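You operate a simulated robot arm through the tools that you are given. There is no shell and no other tool. Be economical: measure what you need, move in short steps, check, and stop when the job is done.

Carry out the task below with a simulated robot arm. There is one attempt and no reset: what you move stays moved.

JOB
Put one of the passata cartons from the work table on top of the yellow wafers box.

It is judged by the outcome, as a careful person would: the job done as asked, and still so three seconds after it is handed in. It fails if anything else is knocked over, pushed out of place, dropped, spilled or broken.

ROBOT AND FRAMES
A 7-joint arm with a two-finger parallel gripper, fixed in place. Base frame: the origin is at the foot of the arm, x ahead of it, y to its left, z up; the work surface is at about z = 860. Units: mm, rad, N and s.
With the tool pointing down near the work surface it reaches from about 300 to 700 mm from the base axis. Its first joint turns from -1.152 to 1.152 rad. Payload 1.57 kg.
The TCP is the grasp point between the finger pads, 30 mm short of the fingertips. In the tool frame z runs along the fingers and y along their closing line. The gripper opens to 110 mm. The fingers are 24 mm wide and 12 mm thick; the gripper's body (48 by 112 mm) begins 78 mm behind the TCP.
Orientation is that of the tool frame in the base frame, as [roll, pitch, yaw] about the fixed x, y, z axes, in that order (R = Rz(yaw) Ry(pitch) Rx(roll)). With the fingers straight down and closing along the base's y, the tool's x points along the base's -x, its y along +y and its z along -z.

CONTROLS
- The arm moves only by the tool servo_tool. Its argument "commands" is a list that holds one entry, the list of rows, each a list of 7 numbers: the opening, from 0 (shut) to 1 (fully open), then the shift along the base's x, y, z in mm, then the turn, a rotation vector about the base's x, y, z in degrees. In form: [[[gripper, x, y, z, rx, ry, rz], ...]]. A call has 1 to 12 rows; each row is the pose to reach, as a shift and turn from the pose commanded when the call began. A row lasts 0.2 s, in which the tool goes at most 50 mm and 0.15 rad; a call with a longer step from one row to the next is refused whole, and so is a gripper value outside its range. Where a pose cannot be reached the arm comes as near as it can. A force on the tool above 40 N (or 10 N above the force at the start of the call, whichever is more), or a blocked arm, ends the call early, and 0.2 s more pass. The fingers move at their own pace (about 108 mm/s each) and stop on an object; they squeeze with about 35 N. The grip force told is the motor's: it shows also when the fingers shut on nothing. Time passes only in rows, and 0.2 s behind the last, so rows that repeat a pose let the fingers close. The reply holds the time, the measured pose of the TCP, the force on the tool along the base axes, the opening and the grip force, in the units named above and with some noise.
- Cameras (640 x 400 px; columns grow to the right, rows downward): "scene" is fixed at [166, -405.5, 1386.9]; the picture's right is [0.70, -0.71, 0.00], its down [-0.52, -0.52, -0.68] and it looks along [0.48, 0.48, -0.73] (base axes); focal length 254 px, centre (320, 200). "wrist" rides on the gripper at [70, 16, -141] in the tool frame; the picture's right is [-0.23, 0.97, 0.00], its down [-0.86, -0.20, -0.48] and it looks along [-0.47, -0.11, 0.88] (tool axes); focal length 222 px, centre (320, 200). There is no depth. A picture from a camera that has moved, and an enlarged one, comes with that camera's place and axes in the base frame and with its lens.
- snapshot(camera): a new picture of that camera. It takes no simulated time.
- enlarge(camera, box): a new picture of the part [left, top, right, bottom] of that camera's present view, enlarged. It takes no simulated time.
- job_done(): hands the job in; it is judged then, once.

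Work in short steps. Places have to be worked out from the pictures, the camera data and where the tool is seen: move nearer, look again, correct. Check each grasp and each placing, and mend what went wrong. You have 90 turns and 46 pictures in all, those below and enlarged ones among them. Open the gripper and draw the arm clear of the work before you hand the job in, unless the task says otherwise; then end with one line.

The tools are called after "Emit:" by a JSON object that holds its "name" and its "arguments". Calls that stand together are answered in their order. servo_tool: Moves the arm, as the interface text tells. Its arguments: {"type":"object","properties":{"commands":{"type":"array"}},"required":["commands"]} The other tools are called the same way: snapshot (camera) takes a picture; enlarge (camera, box) takes an enlarged picture of a part of a camera's view; job_done () hands the job in.

At the start:

```text
t: 0.0
eef_pos: [349.7, -223.2, 1193.3]
tool_rot: [-3.14, 0.001, 3.141]
force: [0.6, 0.4, 0.5]
width: 110.3
finger_force: 0.1
```

scene: 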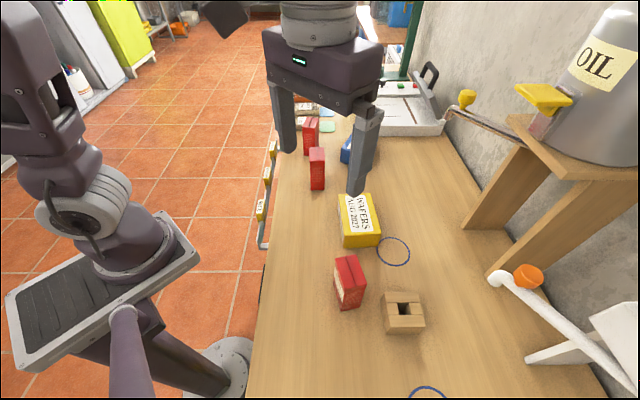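
wrist: 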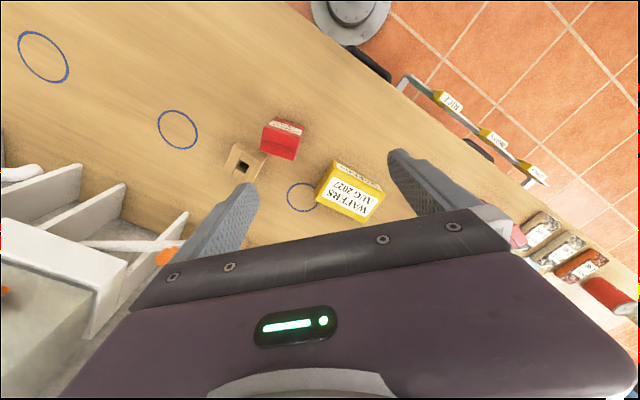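

I'll enlarge the scene around the cartons and the wafers box to measure them.

Emit:
{"name": "enlarge", "arguments": {"camera": "scene", "box": [270, 180, 470, 350]}}

Emit:
{"name": "enlarge", "arguments": {"camera": "scene", "box": [260, 90, 400, 200]}}

Emit:
{"name": "enlarge", "arguments": {"camera": "wrist", "box": [220, 100, 400, 230]}}

```text
2.35 times, centred on (370, 265) of scene
camera zoom: at [166.0, -405.5, 1386.9], right [0.7, -0.71, 0.0], down [-0.52, -0.52, -0.68], along [0.48, 0.48, -0.73], focal length 596 px, centre (202, 47)
```

zoom: 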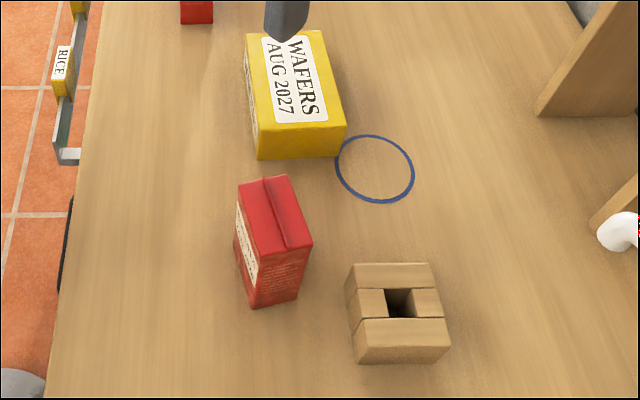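

```text
3.64 times, centred on (330, 145) of scene
camera zoom: at [166.0, -405.5, 1386.9], right [0.7, -0.71, 0.0], down [-0.52, -0.52, -0.68], along [0.48, 0.48, -0.73], focal length 922 px, centre (284, 400)
```

zoom: 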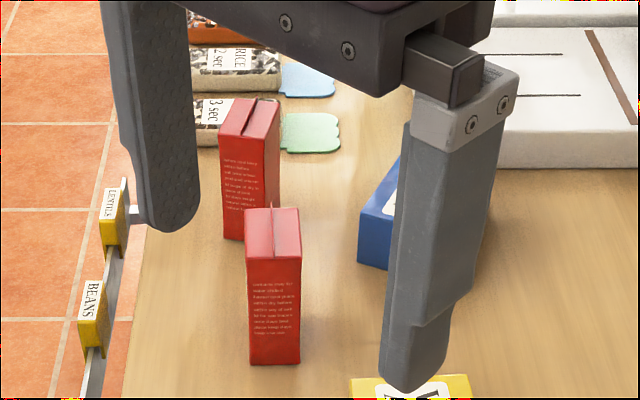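

```text
3.08 times, centred on (310, 165) of wrist
camera zoom: at [279.3, -206.5, 1334.6], right [0.23, 0.97, 0.0], down [0.86, -0.2, 0.48], along [0.47, -0.11, -0.88], focal length 684 px, centre (351, 308)
```

zoom: 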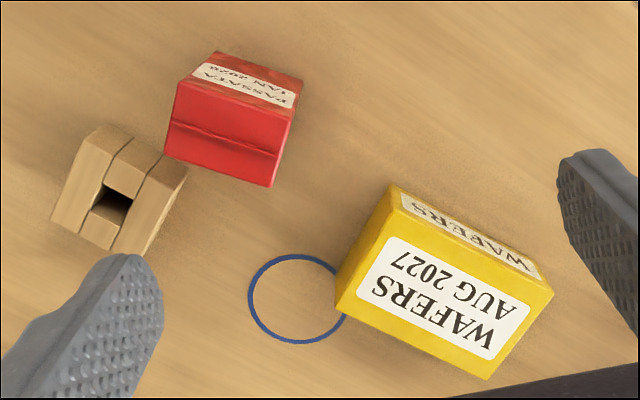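

The near carton appears to be about 40×60×108 mm, centred at (357, -292) with its long axis at ~59.5°. The wafers box top is at (510, -191), z≈918. I'll move above the carton, turn the tool about +59.5° and then check.

Emit:
{"name": "servo_tool", "arguments": {"commands": [[[0.8, 1, -9, -5, 0, 0, 7.4], [0.8, 2, -18, -10, 0, 0, 14.9], [0.8, 3, -27, -20, 0, 0, 22.3], [0.8, 4, -36, -30, 0, 0, 29.8], [0.8, 5, -45, -45, 0, 0, 37.2], [0.8, 6, -54, -60, 0, 0, 44.6], [0.8, 7, -62, -75, 0, 0, 52.1], [0.8, 7, -69, -90, 0, 0, 59.5], [0.8, 7, -69, -90, 0, 0, 59.5], [0.8, 7, -69, -90, 0, 0, 59.5]]]}}

Emit:
{"name": "snapshot", "arguments": {"camera": "wrist"}}

Emit:
{"name": "snapshot", "arguments": {"camera": "scene"}}

```text
t: 2.2
eef_pos: [355.1, -291.6, 1104.0]
tool_rot: [3.141, -0.001, -2.102]
force: [-0.1, 0.0, 0.2]
width: 88.3
finger_force: 0.0
```

```text
40 pictures are left
camera wrist: at [306.5, -343.7, 1244.7], right [-0.72, 0.69, 0.0], down [0.61, 0.64, 0.48], along [0.33, 0.35, -0.88], focal length 222 px, centre (320, 200)
```

wrist: 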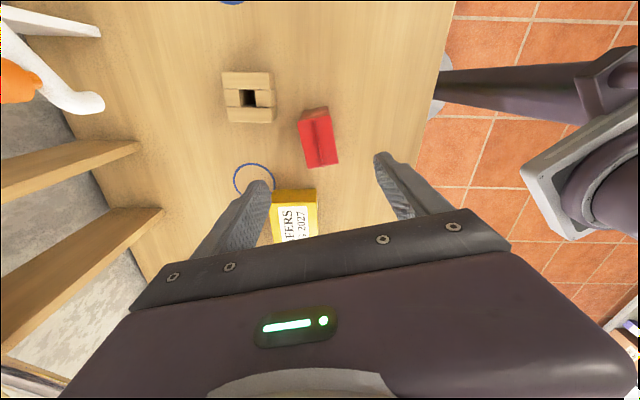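

```text
39 pictures are left
```

scene: 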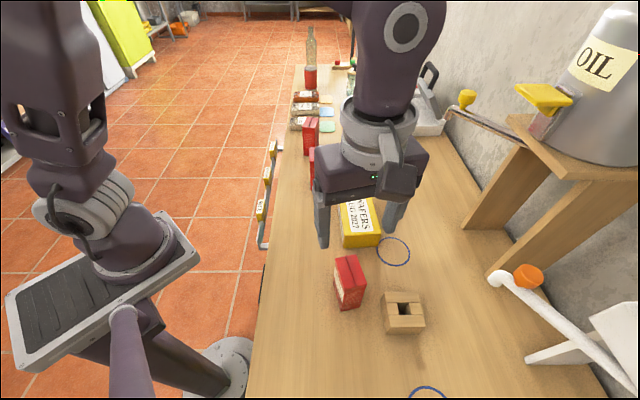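

The wrist view puts the carton's top at about (354, -296), which agrees with the first estimate. I'll enlarge it to refine the position and angle.

Emit:
{"name": "enlarge", "arguments": {"camera": "wrist", "box": [260, 90, 380, 180]}}

```text
4.44 times, centred on (320, 135) of wrist
camera zoom: at [306.5, -343.7, 1244.7], right [-0.72, 0.69, 0.0], down [0.61, 0.64, 0.48], along [0.33, 0.35, -0.88], focal length 987 px, centre (320, 489)
```

zoom: 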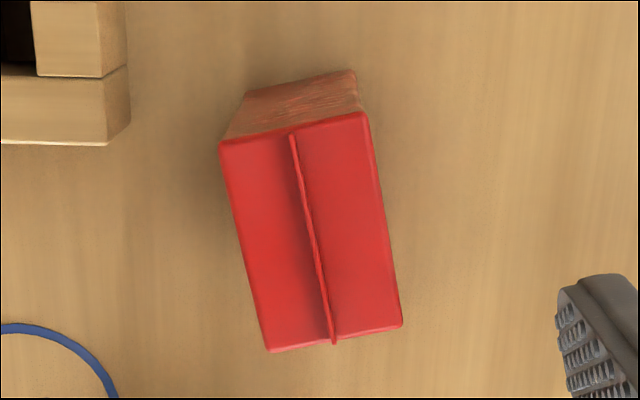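

The refined carton centre is (356, -293), with the long axis at ~58°. I'll go straight down to z≈922, keeping the fingers open.

Emit:
{"name": "servo_tool", "arguments": {"commands": [[[0.8, 0, 0, -30, 0, 0, -1.5], [0.8, 0, -1, -60, 0, 0, -1.5], [0.8, 0, -1, -90, 0, 0, -1.5], [0.8, 0, -1, -115, 0, 0, -1.5], [0.8, 0, -1, -135, 0, 0, -1.5], [0.8, 0, -1, -155, 0, 0, -1.5], [0.8, 0, -1, -170, 0, 0, -1.5], [0.8, 0, -1, -181, 0, 0, -1.5], [0.8, 0, -1, -181, 0, 0, -1.5]]]}}

Emit:
{"name": "snapshot", "arguments": {"camera": "wrist"}}

Emit:
{"name": "enlarge", "arguments": {"camera": "scene", "box": [270, 180, 470, 350]}}

```text
t: 4.2
eef_pos: [355.4, -292.7, 922.2]
tool_rot: [3.141, -0.001, -2.13]
force: [0.8, -0.3, -0.1]
width: 88.1
finger_force: 0.0
```

```text
37 pictures are left
camera wrist: at [304.9, -343.1, 1063.3], right [-0.71, 0.71, 0.0], down [0.62, 0.62, 0.48], along [0.34, 0.34, -0.88], focal length 222 px, centre (320, 200)
```

wrist: 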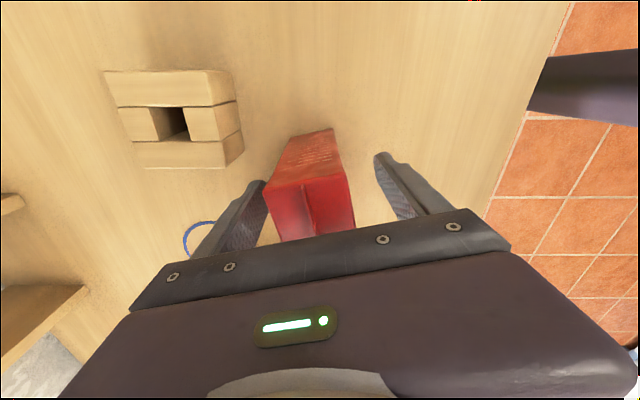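

```text
2.35 times, centred on (370, 265) of scene
camera zoom: at [166.0, -405.5, 1386.9], right [0.7, -0.71, 0.0], down [-0.52, -0.52, -0.68], along [0.48, 0.48, -0.73], focal length 596 px, centre (202, 47)
```

zoom: 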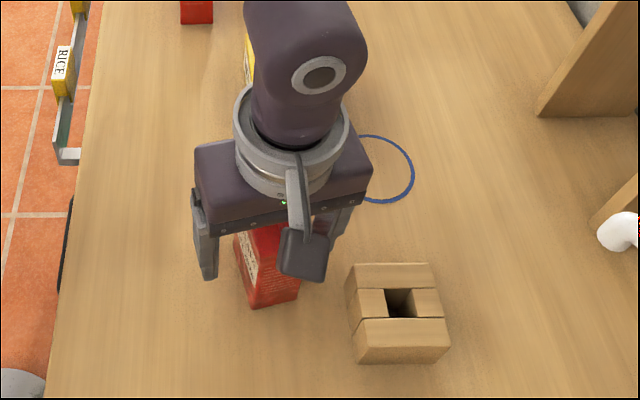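

The carton is between the fingers with nothing in the way, so I'll close on it.

Emit:
{"name": "servo_tool", "arguments": {"commands": [[[0.6, 0, 0, 0, 0, 0, 0], [0.45, 0, 0, 0, 0, 0, 0], [0.3, 0, 0, 0, 0, 0, 0], [0.2, 0, 0, 0, 0, 0, 0], [0.2, 0, 0, 0, 0, 0, 0], [0.2, 0, 0, 0, 0, 0, 0]]]}}

```text
t: 5.6
eef_pos: [355.7, -292.4, 923.1]
tool_rot: [3.141, 0.0, -2.13]
force: [1.3, -1.0, 0.3]
width: 41.8
finger_force: 35.1
```

The fingers stopped at 41.8 mm with full grip force, so the carton is held. I'll lift it slowly.

Emit:
{"name": "servo_tool", "arguments": {"commands": [[[0.2, 0, 0, 5, 0, 0, 0], [0.2, 0, 0, 15, 0, 0, 0], [0.2, 0, 0, 35, 0, 0, 0], [0.2, 0, 0, 60, 0, 0, 0], [0.2, 0, 0, 85, 0, 0, 0], [0.2, 0, 0, 110, 0, 0, 0], [0.2, 0, 0, 130, 0, 0, 0], [0.2, 0, 0, 140, 0, 0, 0], [0.2, 0, 0, 140, 0, 0, 0]]]}}

Emit:
{"name": "snapshot", "arguments": {"camera": "scene"}}

Emit:
{"name": "snapshot", "arguments": {"camera": "wrist"}}

```text
t: 7.6
eef_pos: [356.4, -293.3, 1063.5]
tool_rot: [-3.14, 0.002, -2.131]
force: [0.8, 0.0, -1.8]
width: 41.8
finger_force: 35.3
```

```text
35 pictures are left
```

scene: 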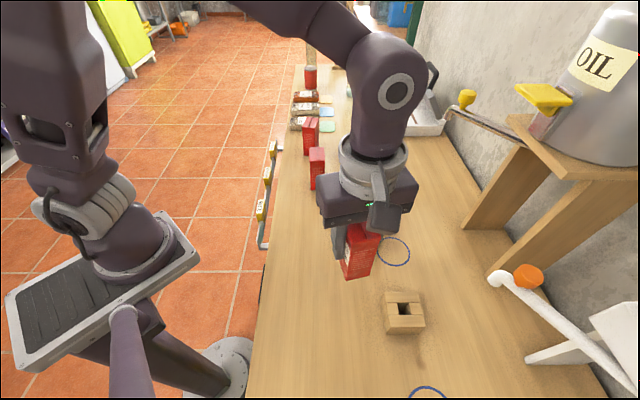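

```text
34 pictures are left
camera wrist: at [304.9, -343.5, 1204.0], right [-0.71, 0.71, 0.0], down [0.62, 0.62, 0.48], along [0.34, 0.34, -0.88], focal length 222 px, centre (320, 200)
```

wrist: 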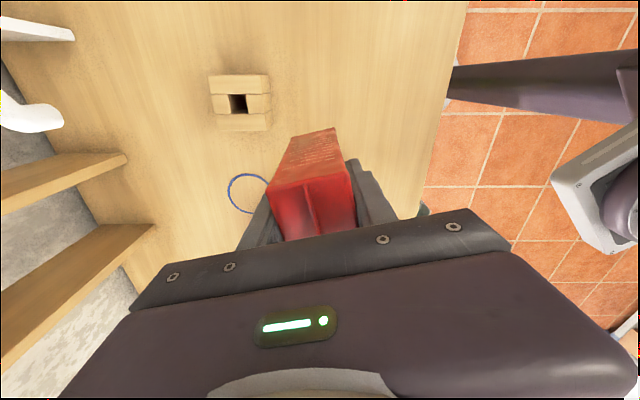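

The carton is upright in the grip. I'll carry it over the wafers box at about (510, -194) and turn it -10° to line up with the box.

Emit:
{"name": "servo_tool", "arguments": {"commands": [[[0.2, 7, 5, 0, 0, 0, -1], [0.2, 22, 14, 0, 0, 0, -2], [0.2, 40, 26, 0, 0, 0, -3], [0.2, 60, 38, 0, 0, 0, -4], [0.2, 80, 51, 0, 0, 0, -5], [0.2, 100, 64, 0, 0, 0, -6], [0.2, 118, 76, 0, 0, 0, -7], [0.2, 134, 86, 0, 0, 0, -8], [0.2, 146, 94, 0, 0, 0, -9], [0.2, 154, 99, 0, 0, 0, -10], [0.2, 154, 99, 0, 0, 0, -10], [0.2, 154, 99, 0, 0, 0, -10]]]}}

Emit:
{"name": "snapshot", "arguments": {"camera": "scene"}}

Emit:
{"name": "snapshot", "arguments": {"camera": "wrist"}}

```text
t: 10.2
eef_pos: [510.1, -193.2, 1063.1]
tool_rot: [-3.141, -0.001, -2.304]
force: [-1.1, 0.1, -3.0]
width: 41.8
finger_force: 35.0
```

```text
33 pictures are left
```

scene: 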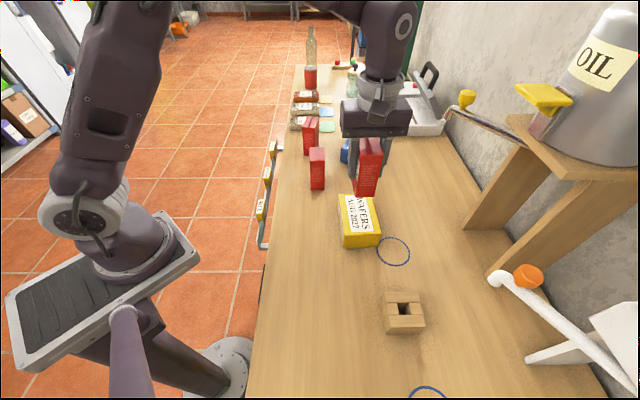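

```text
32 pictures are left
camera wrist: at [451.7, -234.7, 1203.6], right [-0.57, 0.82, 0.0], down [0.72, 0.5, 0.48], along [0.39, 0.27, -0.88], focal length 222 px, centre (320, 200)
```

wrist: 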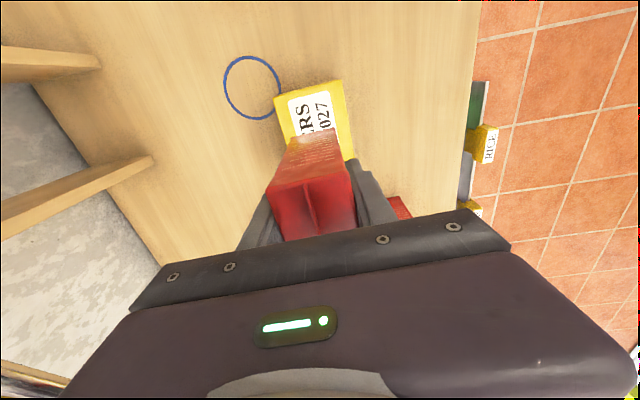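

The carton is above the box. Before lowering, I'll measure the box again at higher zoom now that the gripper isn't hiding it.

Emit:
{"name": "enlarge", "arguments": {"camera": "scene", "box": [310, 130, 430, 260]}}

```text
3.08 times, centred on (370, 195) of scene
camera zoom: at [166.1, -405.5, 1386.9], right [0.7, -0.71, 0.0], down [-0.52, -0.52, -0.68], along [0.48, 0.48, -0.73], focal length 780 px, centre (166, 215)
```

zoom: 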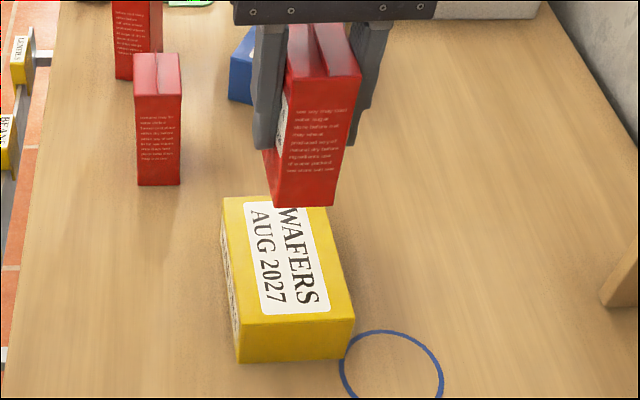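

The box centre comes out at (510.5, -191.5), so the carton is well centred. I'll lower to just above the expected contact at TCP z≈981.

Emit:
{"name": "servo_tool", "arguments": {"commands": [[[0.2, 0, 1, -15, 0, 0, 0], [0.2, 0, 2, -32, 0, 0, 0], [0.2, 0, 2, -48, 0, 0, 0], [0.2, 0, 2, -60, 0, 0, 0], [0.2, 0, 2, -68, 0, 0, 0], [0.2, 0, 2, -73, 0, 0, 0], [0.2, 0, 2, -73, 0, 0, 0]]]}}

Emit:
{"name": "enlarge", "arguments": {"camera": "scene", "box": [310, 130, 430, 260]}}

```text
t: 11.8
eef_pos: [509.6, -191.8, 989.2]
tool_rot: [3.141, 0.001, -2.305]
force: [0.3, -0.5, -3.8]
width: 41.7
finger_force: 35.6
```

```text
3.08 times, centred on (370, 195) of scene
camera zoom: at [166.0, -405.5, 1386.9], right [0.7, -0.71, 0.0], down [-0.52, -0.52, -0.68], along [0.48, 0.48, -0.73], focal length 780 px, centre (166, 215)
```

zoom: 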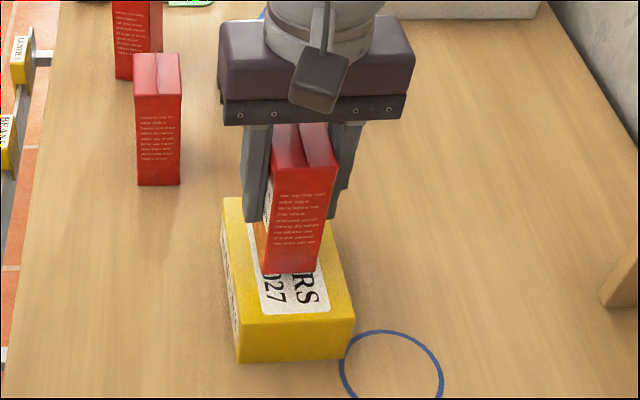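

The carton is just above the box and there is no contact force yet. I'll lower in 1–2 mm steps and watch the force.

Emit:
{"name": "servo_tool", "arguments": {"commands": [[[0.2, 0, 0, -2, 0, 0, 0], [0.2, 0, 0, -3.5, 0, 0, 0], [0.2, 0, 0, -5, 0, 0, 0], [0.2, 0, 0, -5, 0, 0, 0]]]}}

```text
t: 12.8
eef_pos: [509.4, -193.2, 985.3]
tool_rot: [-3.14, -0.001, -2.305]
force: [0.5, -0.6, -2.5]
width: 41.6
finger_force: 35.6
```

No clear contact yet, so I'll go down a little more.

Emit:
{"name": "servo_tool", "arguments": {"commands": [[[0.2, 0, 0, -1, 0, 0, 0], [0.2, 0, 0, -2, 0, 0, 0], [0.2, 0, 0, -3, 0, 0, 0], [0.2, 0, 0, -3, 0, 0, 0]]]}}

```text
t: 13.8
eef_pos: [510.4, -191.4, 981.9]
tool_rot: [-3.141, 0.0, -2.302]
force: [0.6, -0.1, -3.0]
width: 42.0
finger_force: 35.1
```

Still only the carton's weight shows (about -3 N). I'll continue down in small steps.

Emit:
{"name": "servo_tool", "arguments": {"commands": [[[0.2, 0, 0, -1, 0, 0, 0], [0.2, 0, 0, -2, 0, 0, 0], [0.2, 0, 0, -2, 0, 0, 0]]]}}

Emit:
{"name": "enlarge", "arguments": {"camera": "scene", "box": [330, 160, 400, 260]}}

```text
t: 14.6
eef_pos: [510.5, -192.8, 980.8]
tool_rot: [3.141, 0.002, -2.303]
force: [0.6, -0.1, -2.9]
width: 41.9
finger_force: 35.1
```

```text
4.00 times, centred on (365, 210) of scene
camera zoom: at [166.0, -405.5, 1386.9], right [0.7, -0.71, 0.0], down [-0.52, -0.52, -0.68], along [0.48, 0.48, -0.73], focal length 1014 px, centre (140, 160)
```

zoom: 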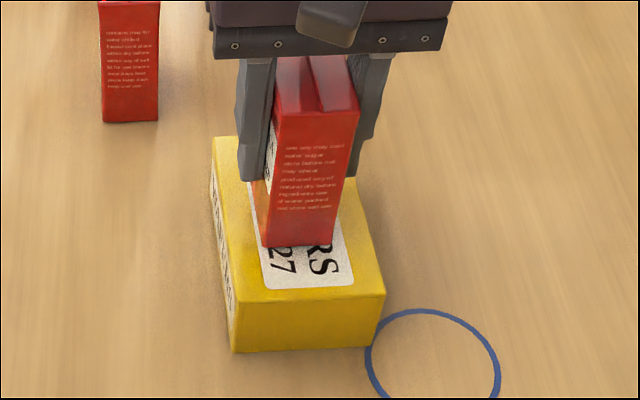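

It looks nearly seated, but there is no contact force yet. I'll lower a bit more.

Emit:
{"name": "servo_tool", "arguments": {"commands": [[[0.2, 0, 0, -1, 0, 0, 0], [0.2, 0, 0, -2, 0, 0, 0], [0.2, 0, 0, -2, 0, 0, 0]]]}}

```text
t: 15.4
eef_pos: [509.2, -191.8, 978.4]
tool_rot: [3.141, -0.001, -2.304]
force: [-0.8, 0.7, 4.6]
width: 41.5
finger_force: 35.2
```

The vertical force changed from -3 to +4.6 N, so the carton is resting on the box. I'll open the fingers in place.

Emit:
{"name": "servo_tool", "arguments": {"commands": [[[0.42, 0, 0, 0, 0, 0, 0], [0.5, 0, 0, 0, 0, 0, 0], [0.65, 0, 0, 0, 0, 0, 0], [0.75, 0, 0, 0, 0, 0, 0], [0.75, 0, 0, 0, 0, 0, 0]]]}}

Emit:
{"name": "enlarge", "arguments": {"camera": "scene", "box": [330, 160, 400, 260]}}

Emit:
{"name": "snapshot", "arguments": {"camera": "wrist"}}

```text
t: 16.6
eef_pos: [509.9, -192.6, 978.2]
tool_rot: [-3.14, -0.001, -2.303]
force: [-0.4, -0.7, -0.2]
width: 82.8
finger_force: 0.1
```

```text
4.00 times, centred on (365, 210) of scene
camera zoom: at [166.0, -405.5, 1386.9], right [0.7, -0.71, 0.0], down [-0.52, -0.52, -0.68], along [0.48, 0.48, -0.73], focal length 1014 px, centre (140, 160)
```

zoom: 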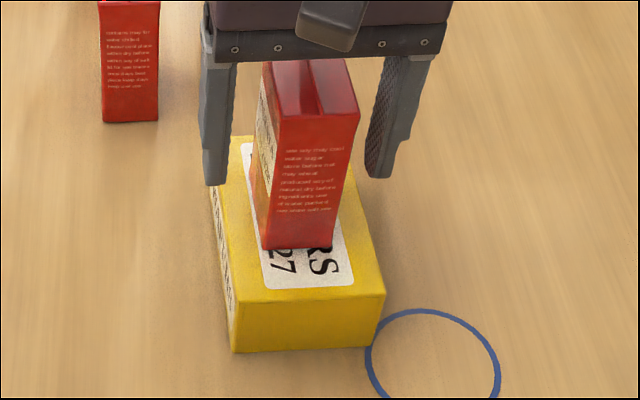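

```text
27 pictures are left
camera wrist: at [451.0, -233.0, 1118.4], right [-0.57, 0.82, 0.0], down [0.72, 0.5, 0.48], along [0.39, 0.27, -0.88], focal length 222 px, centre (320, 200)
```

wrist: 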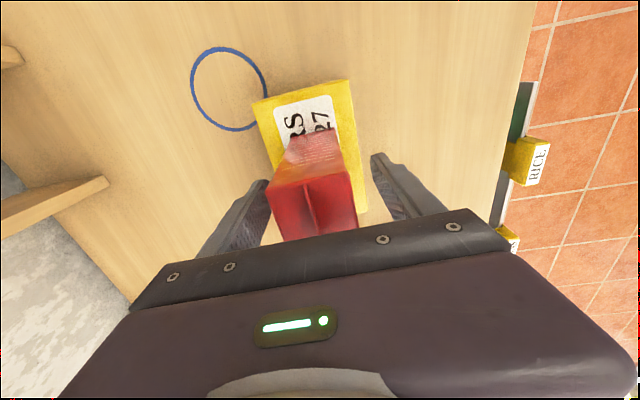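

The carton stands free on the box and the fingers are clear on both sides. I'll raise the arm straight up and then draw it back.

Emit:
{"name": "servo_tool", "arguments": {"commands": [[[0.75, 0, 0, 10, 0, 0, 0], [0.75, 0, 0, 30, 0, 0, 0], [0.75, 0, 0, 55, 0, 0, 0], [0.75, 0, 0, 85, 0, 0, 0], [0.75, 0, 0, 115, 0, 0, 0], [0.75, 0, 0, 145, 0, 0, 0], [0.75, -20, -10, 170, 0, 0, 0], [0.75, -50, -20, 190, 0, 0, 0], [0.75, -85, -30, 200, 0, 0, 0], [0.75, -115, -30, 205, 0, 0, 0], [0.75, -140, -30, 205, 0, 0, 0], [0.75, -140, -30, 205, 0, 0, 0]]]}}

Emit:
{"name": "snapshot", "arguments": {"camera": "scene"}}

Emit:
{"name": "snapshot", "arguments": {"camera": "wrist"}}

```text
t: 19.2
eef_pos: [370.1, -223.4, 1183.5]
tool_rot: [-3.141, 0.0, -2.304]
force: [0.0, 0.3, -0.1]
width: 82.6
finger_force: 0.1
```

```text
26 pictures are left
```

scene: 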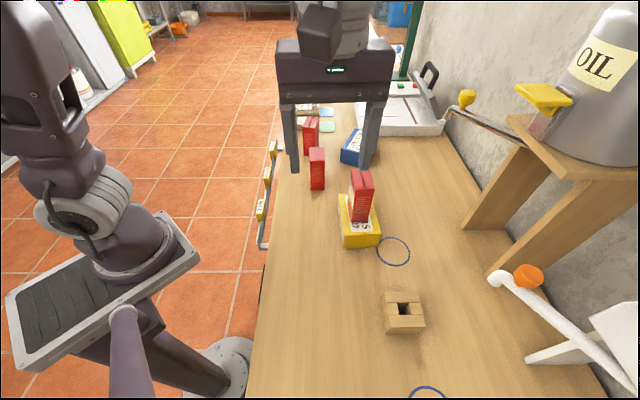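

```text
25 pictures are left
camera wrist: at [311.2, -263.1, 1323.9], right [-0.57, 0.82, 0.0], down [0.72, 0.5, 0.48], along [0.39, 0.27, -0.88], focal length 222 px, centre (320, 200)
```

wrist: 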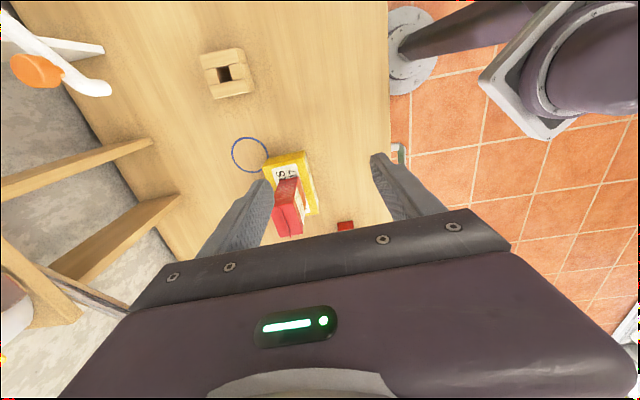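

The carton stands upright on the wafers box, nothing else has moved, and the arm is clear with the gripper open, so I'm handing in the job.

Emit:
{"name": "job_done", "arguments": {}}

```text
The job is handed in.
```

One passata carton now stands upright on top of the yellow wafers box, nothing else was disturbed, and I handed the job in with the gripper open and the arm clear.
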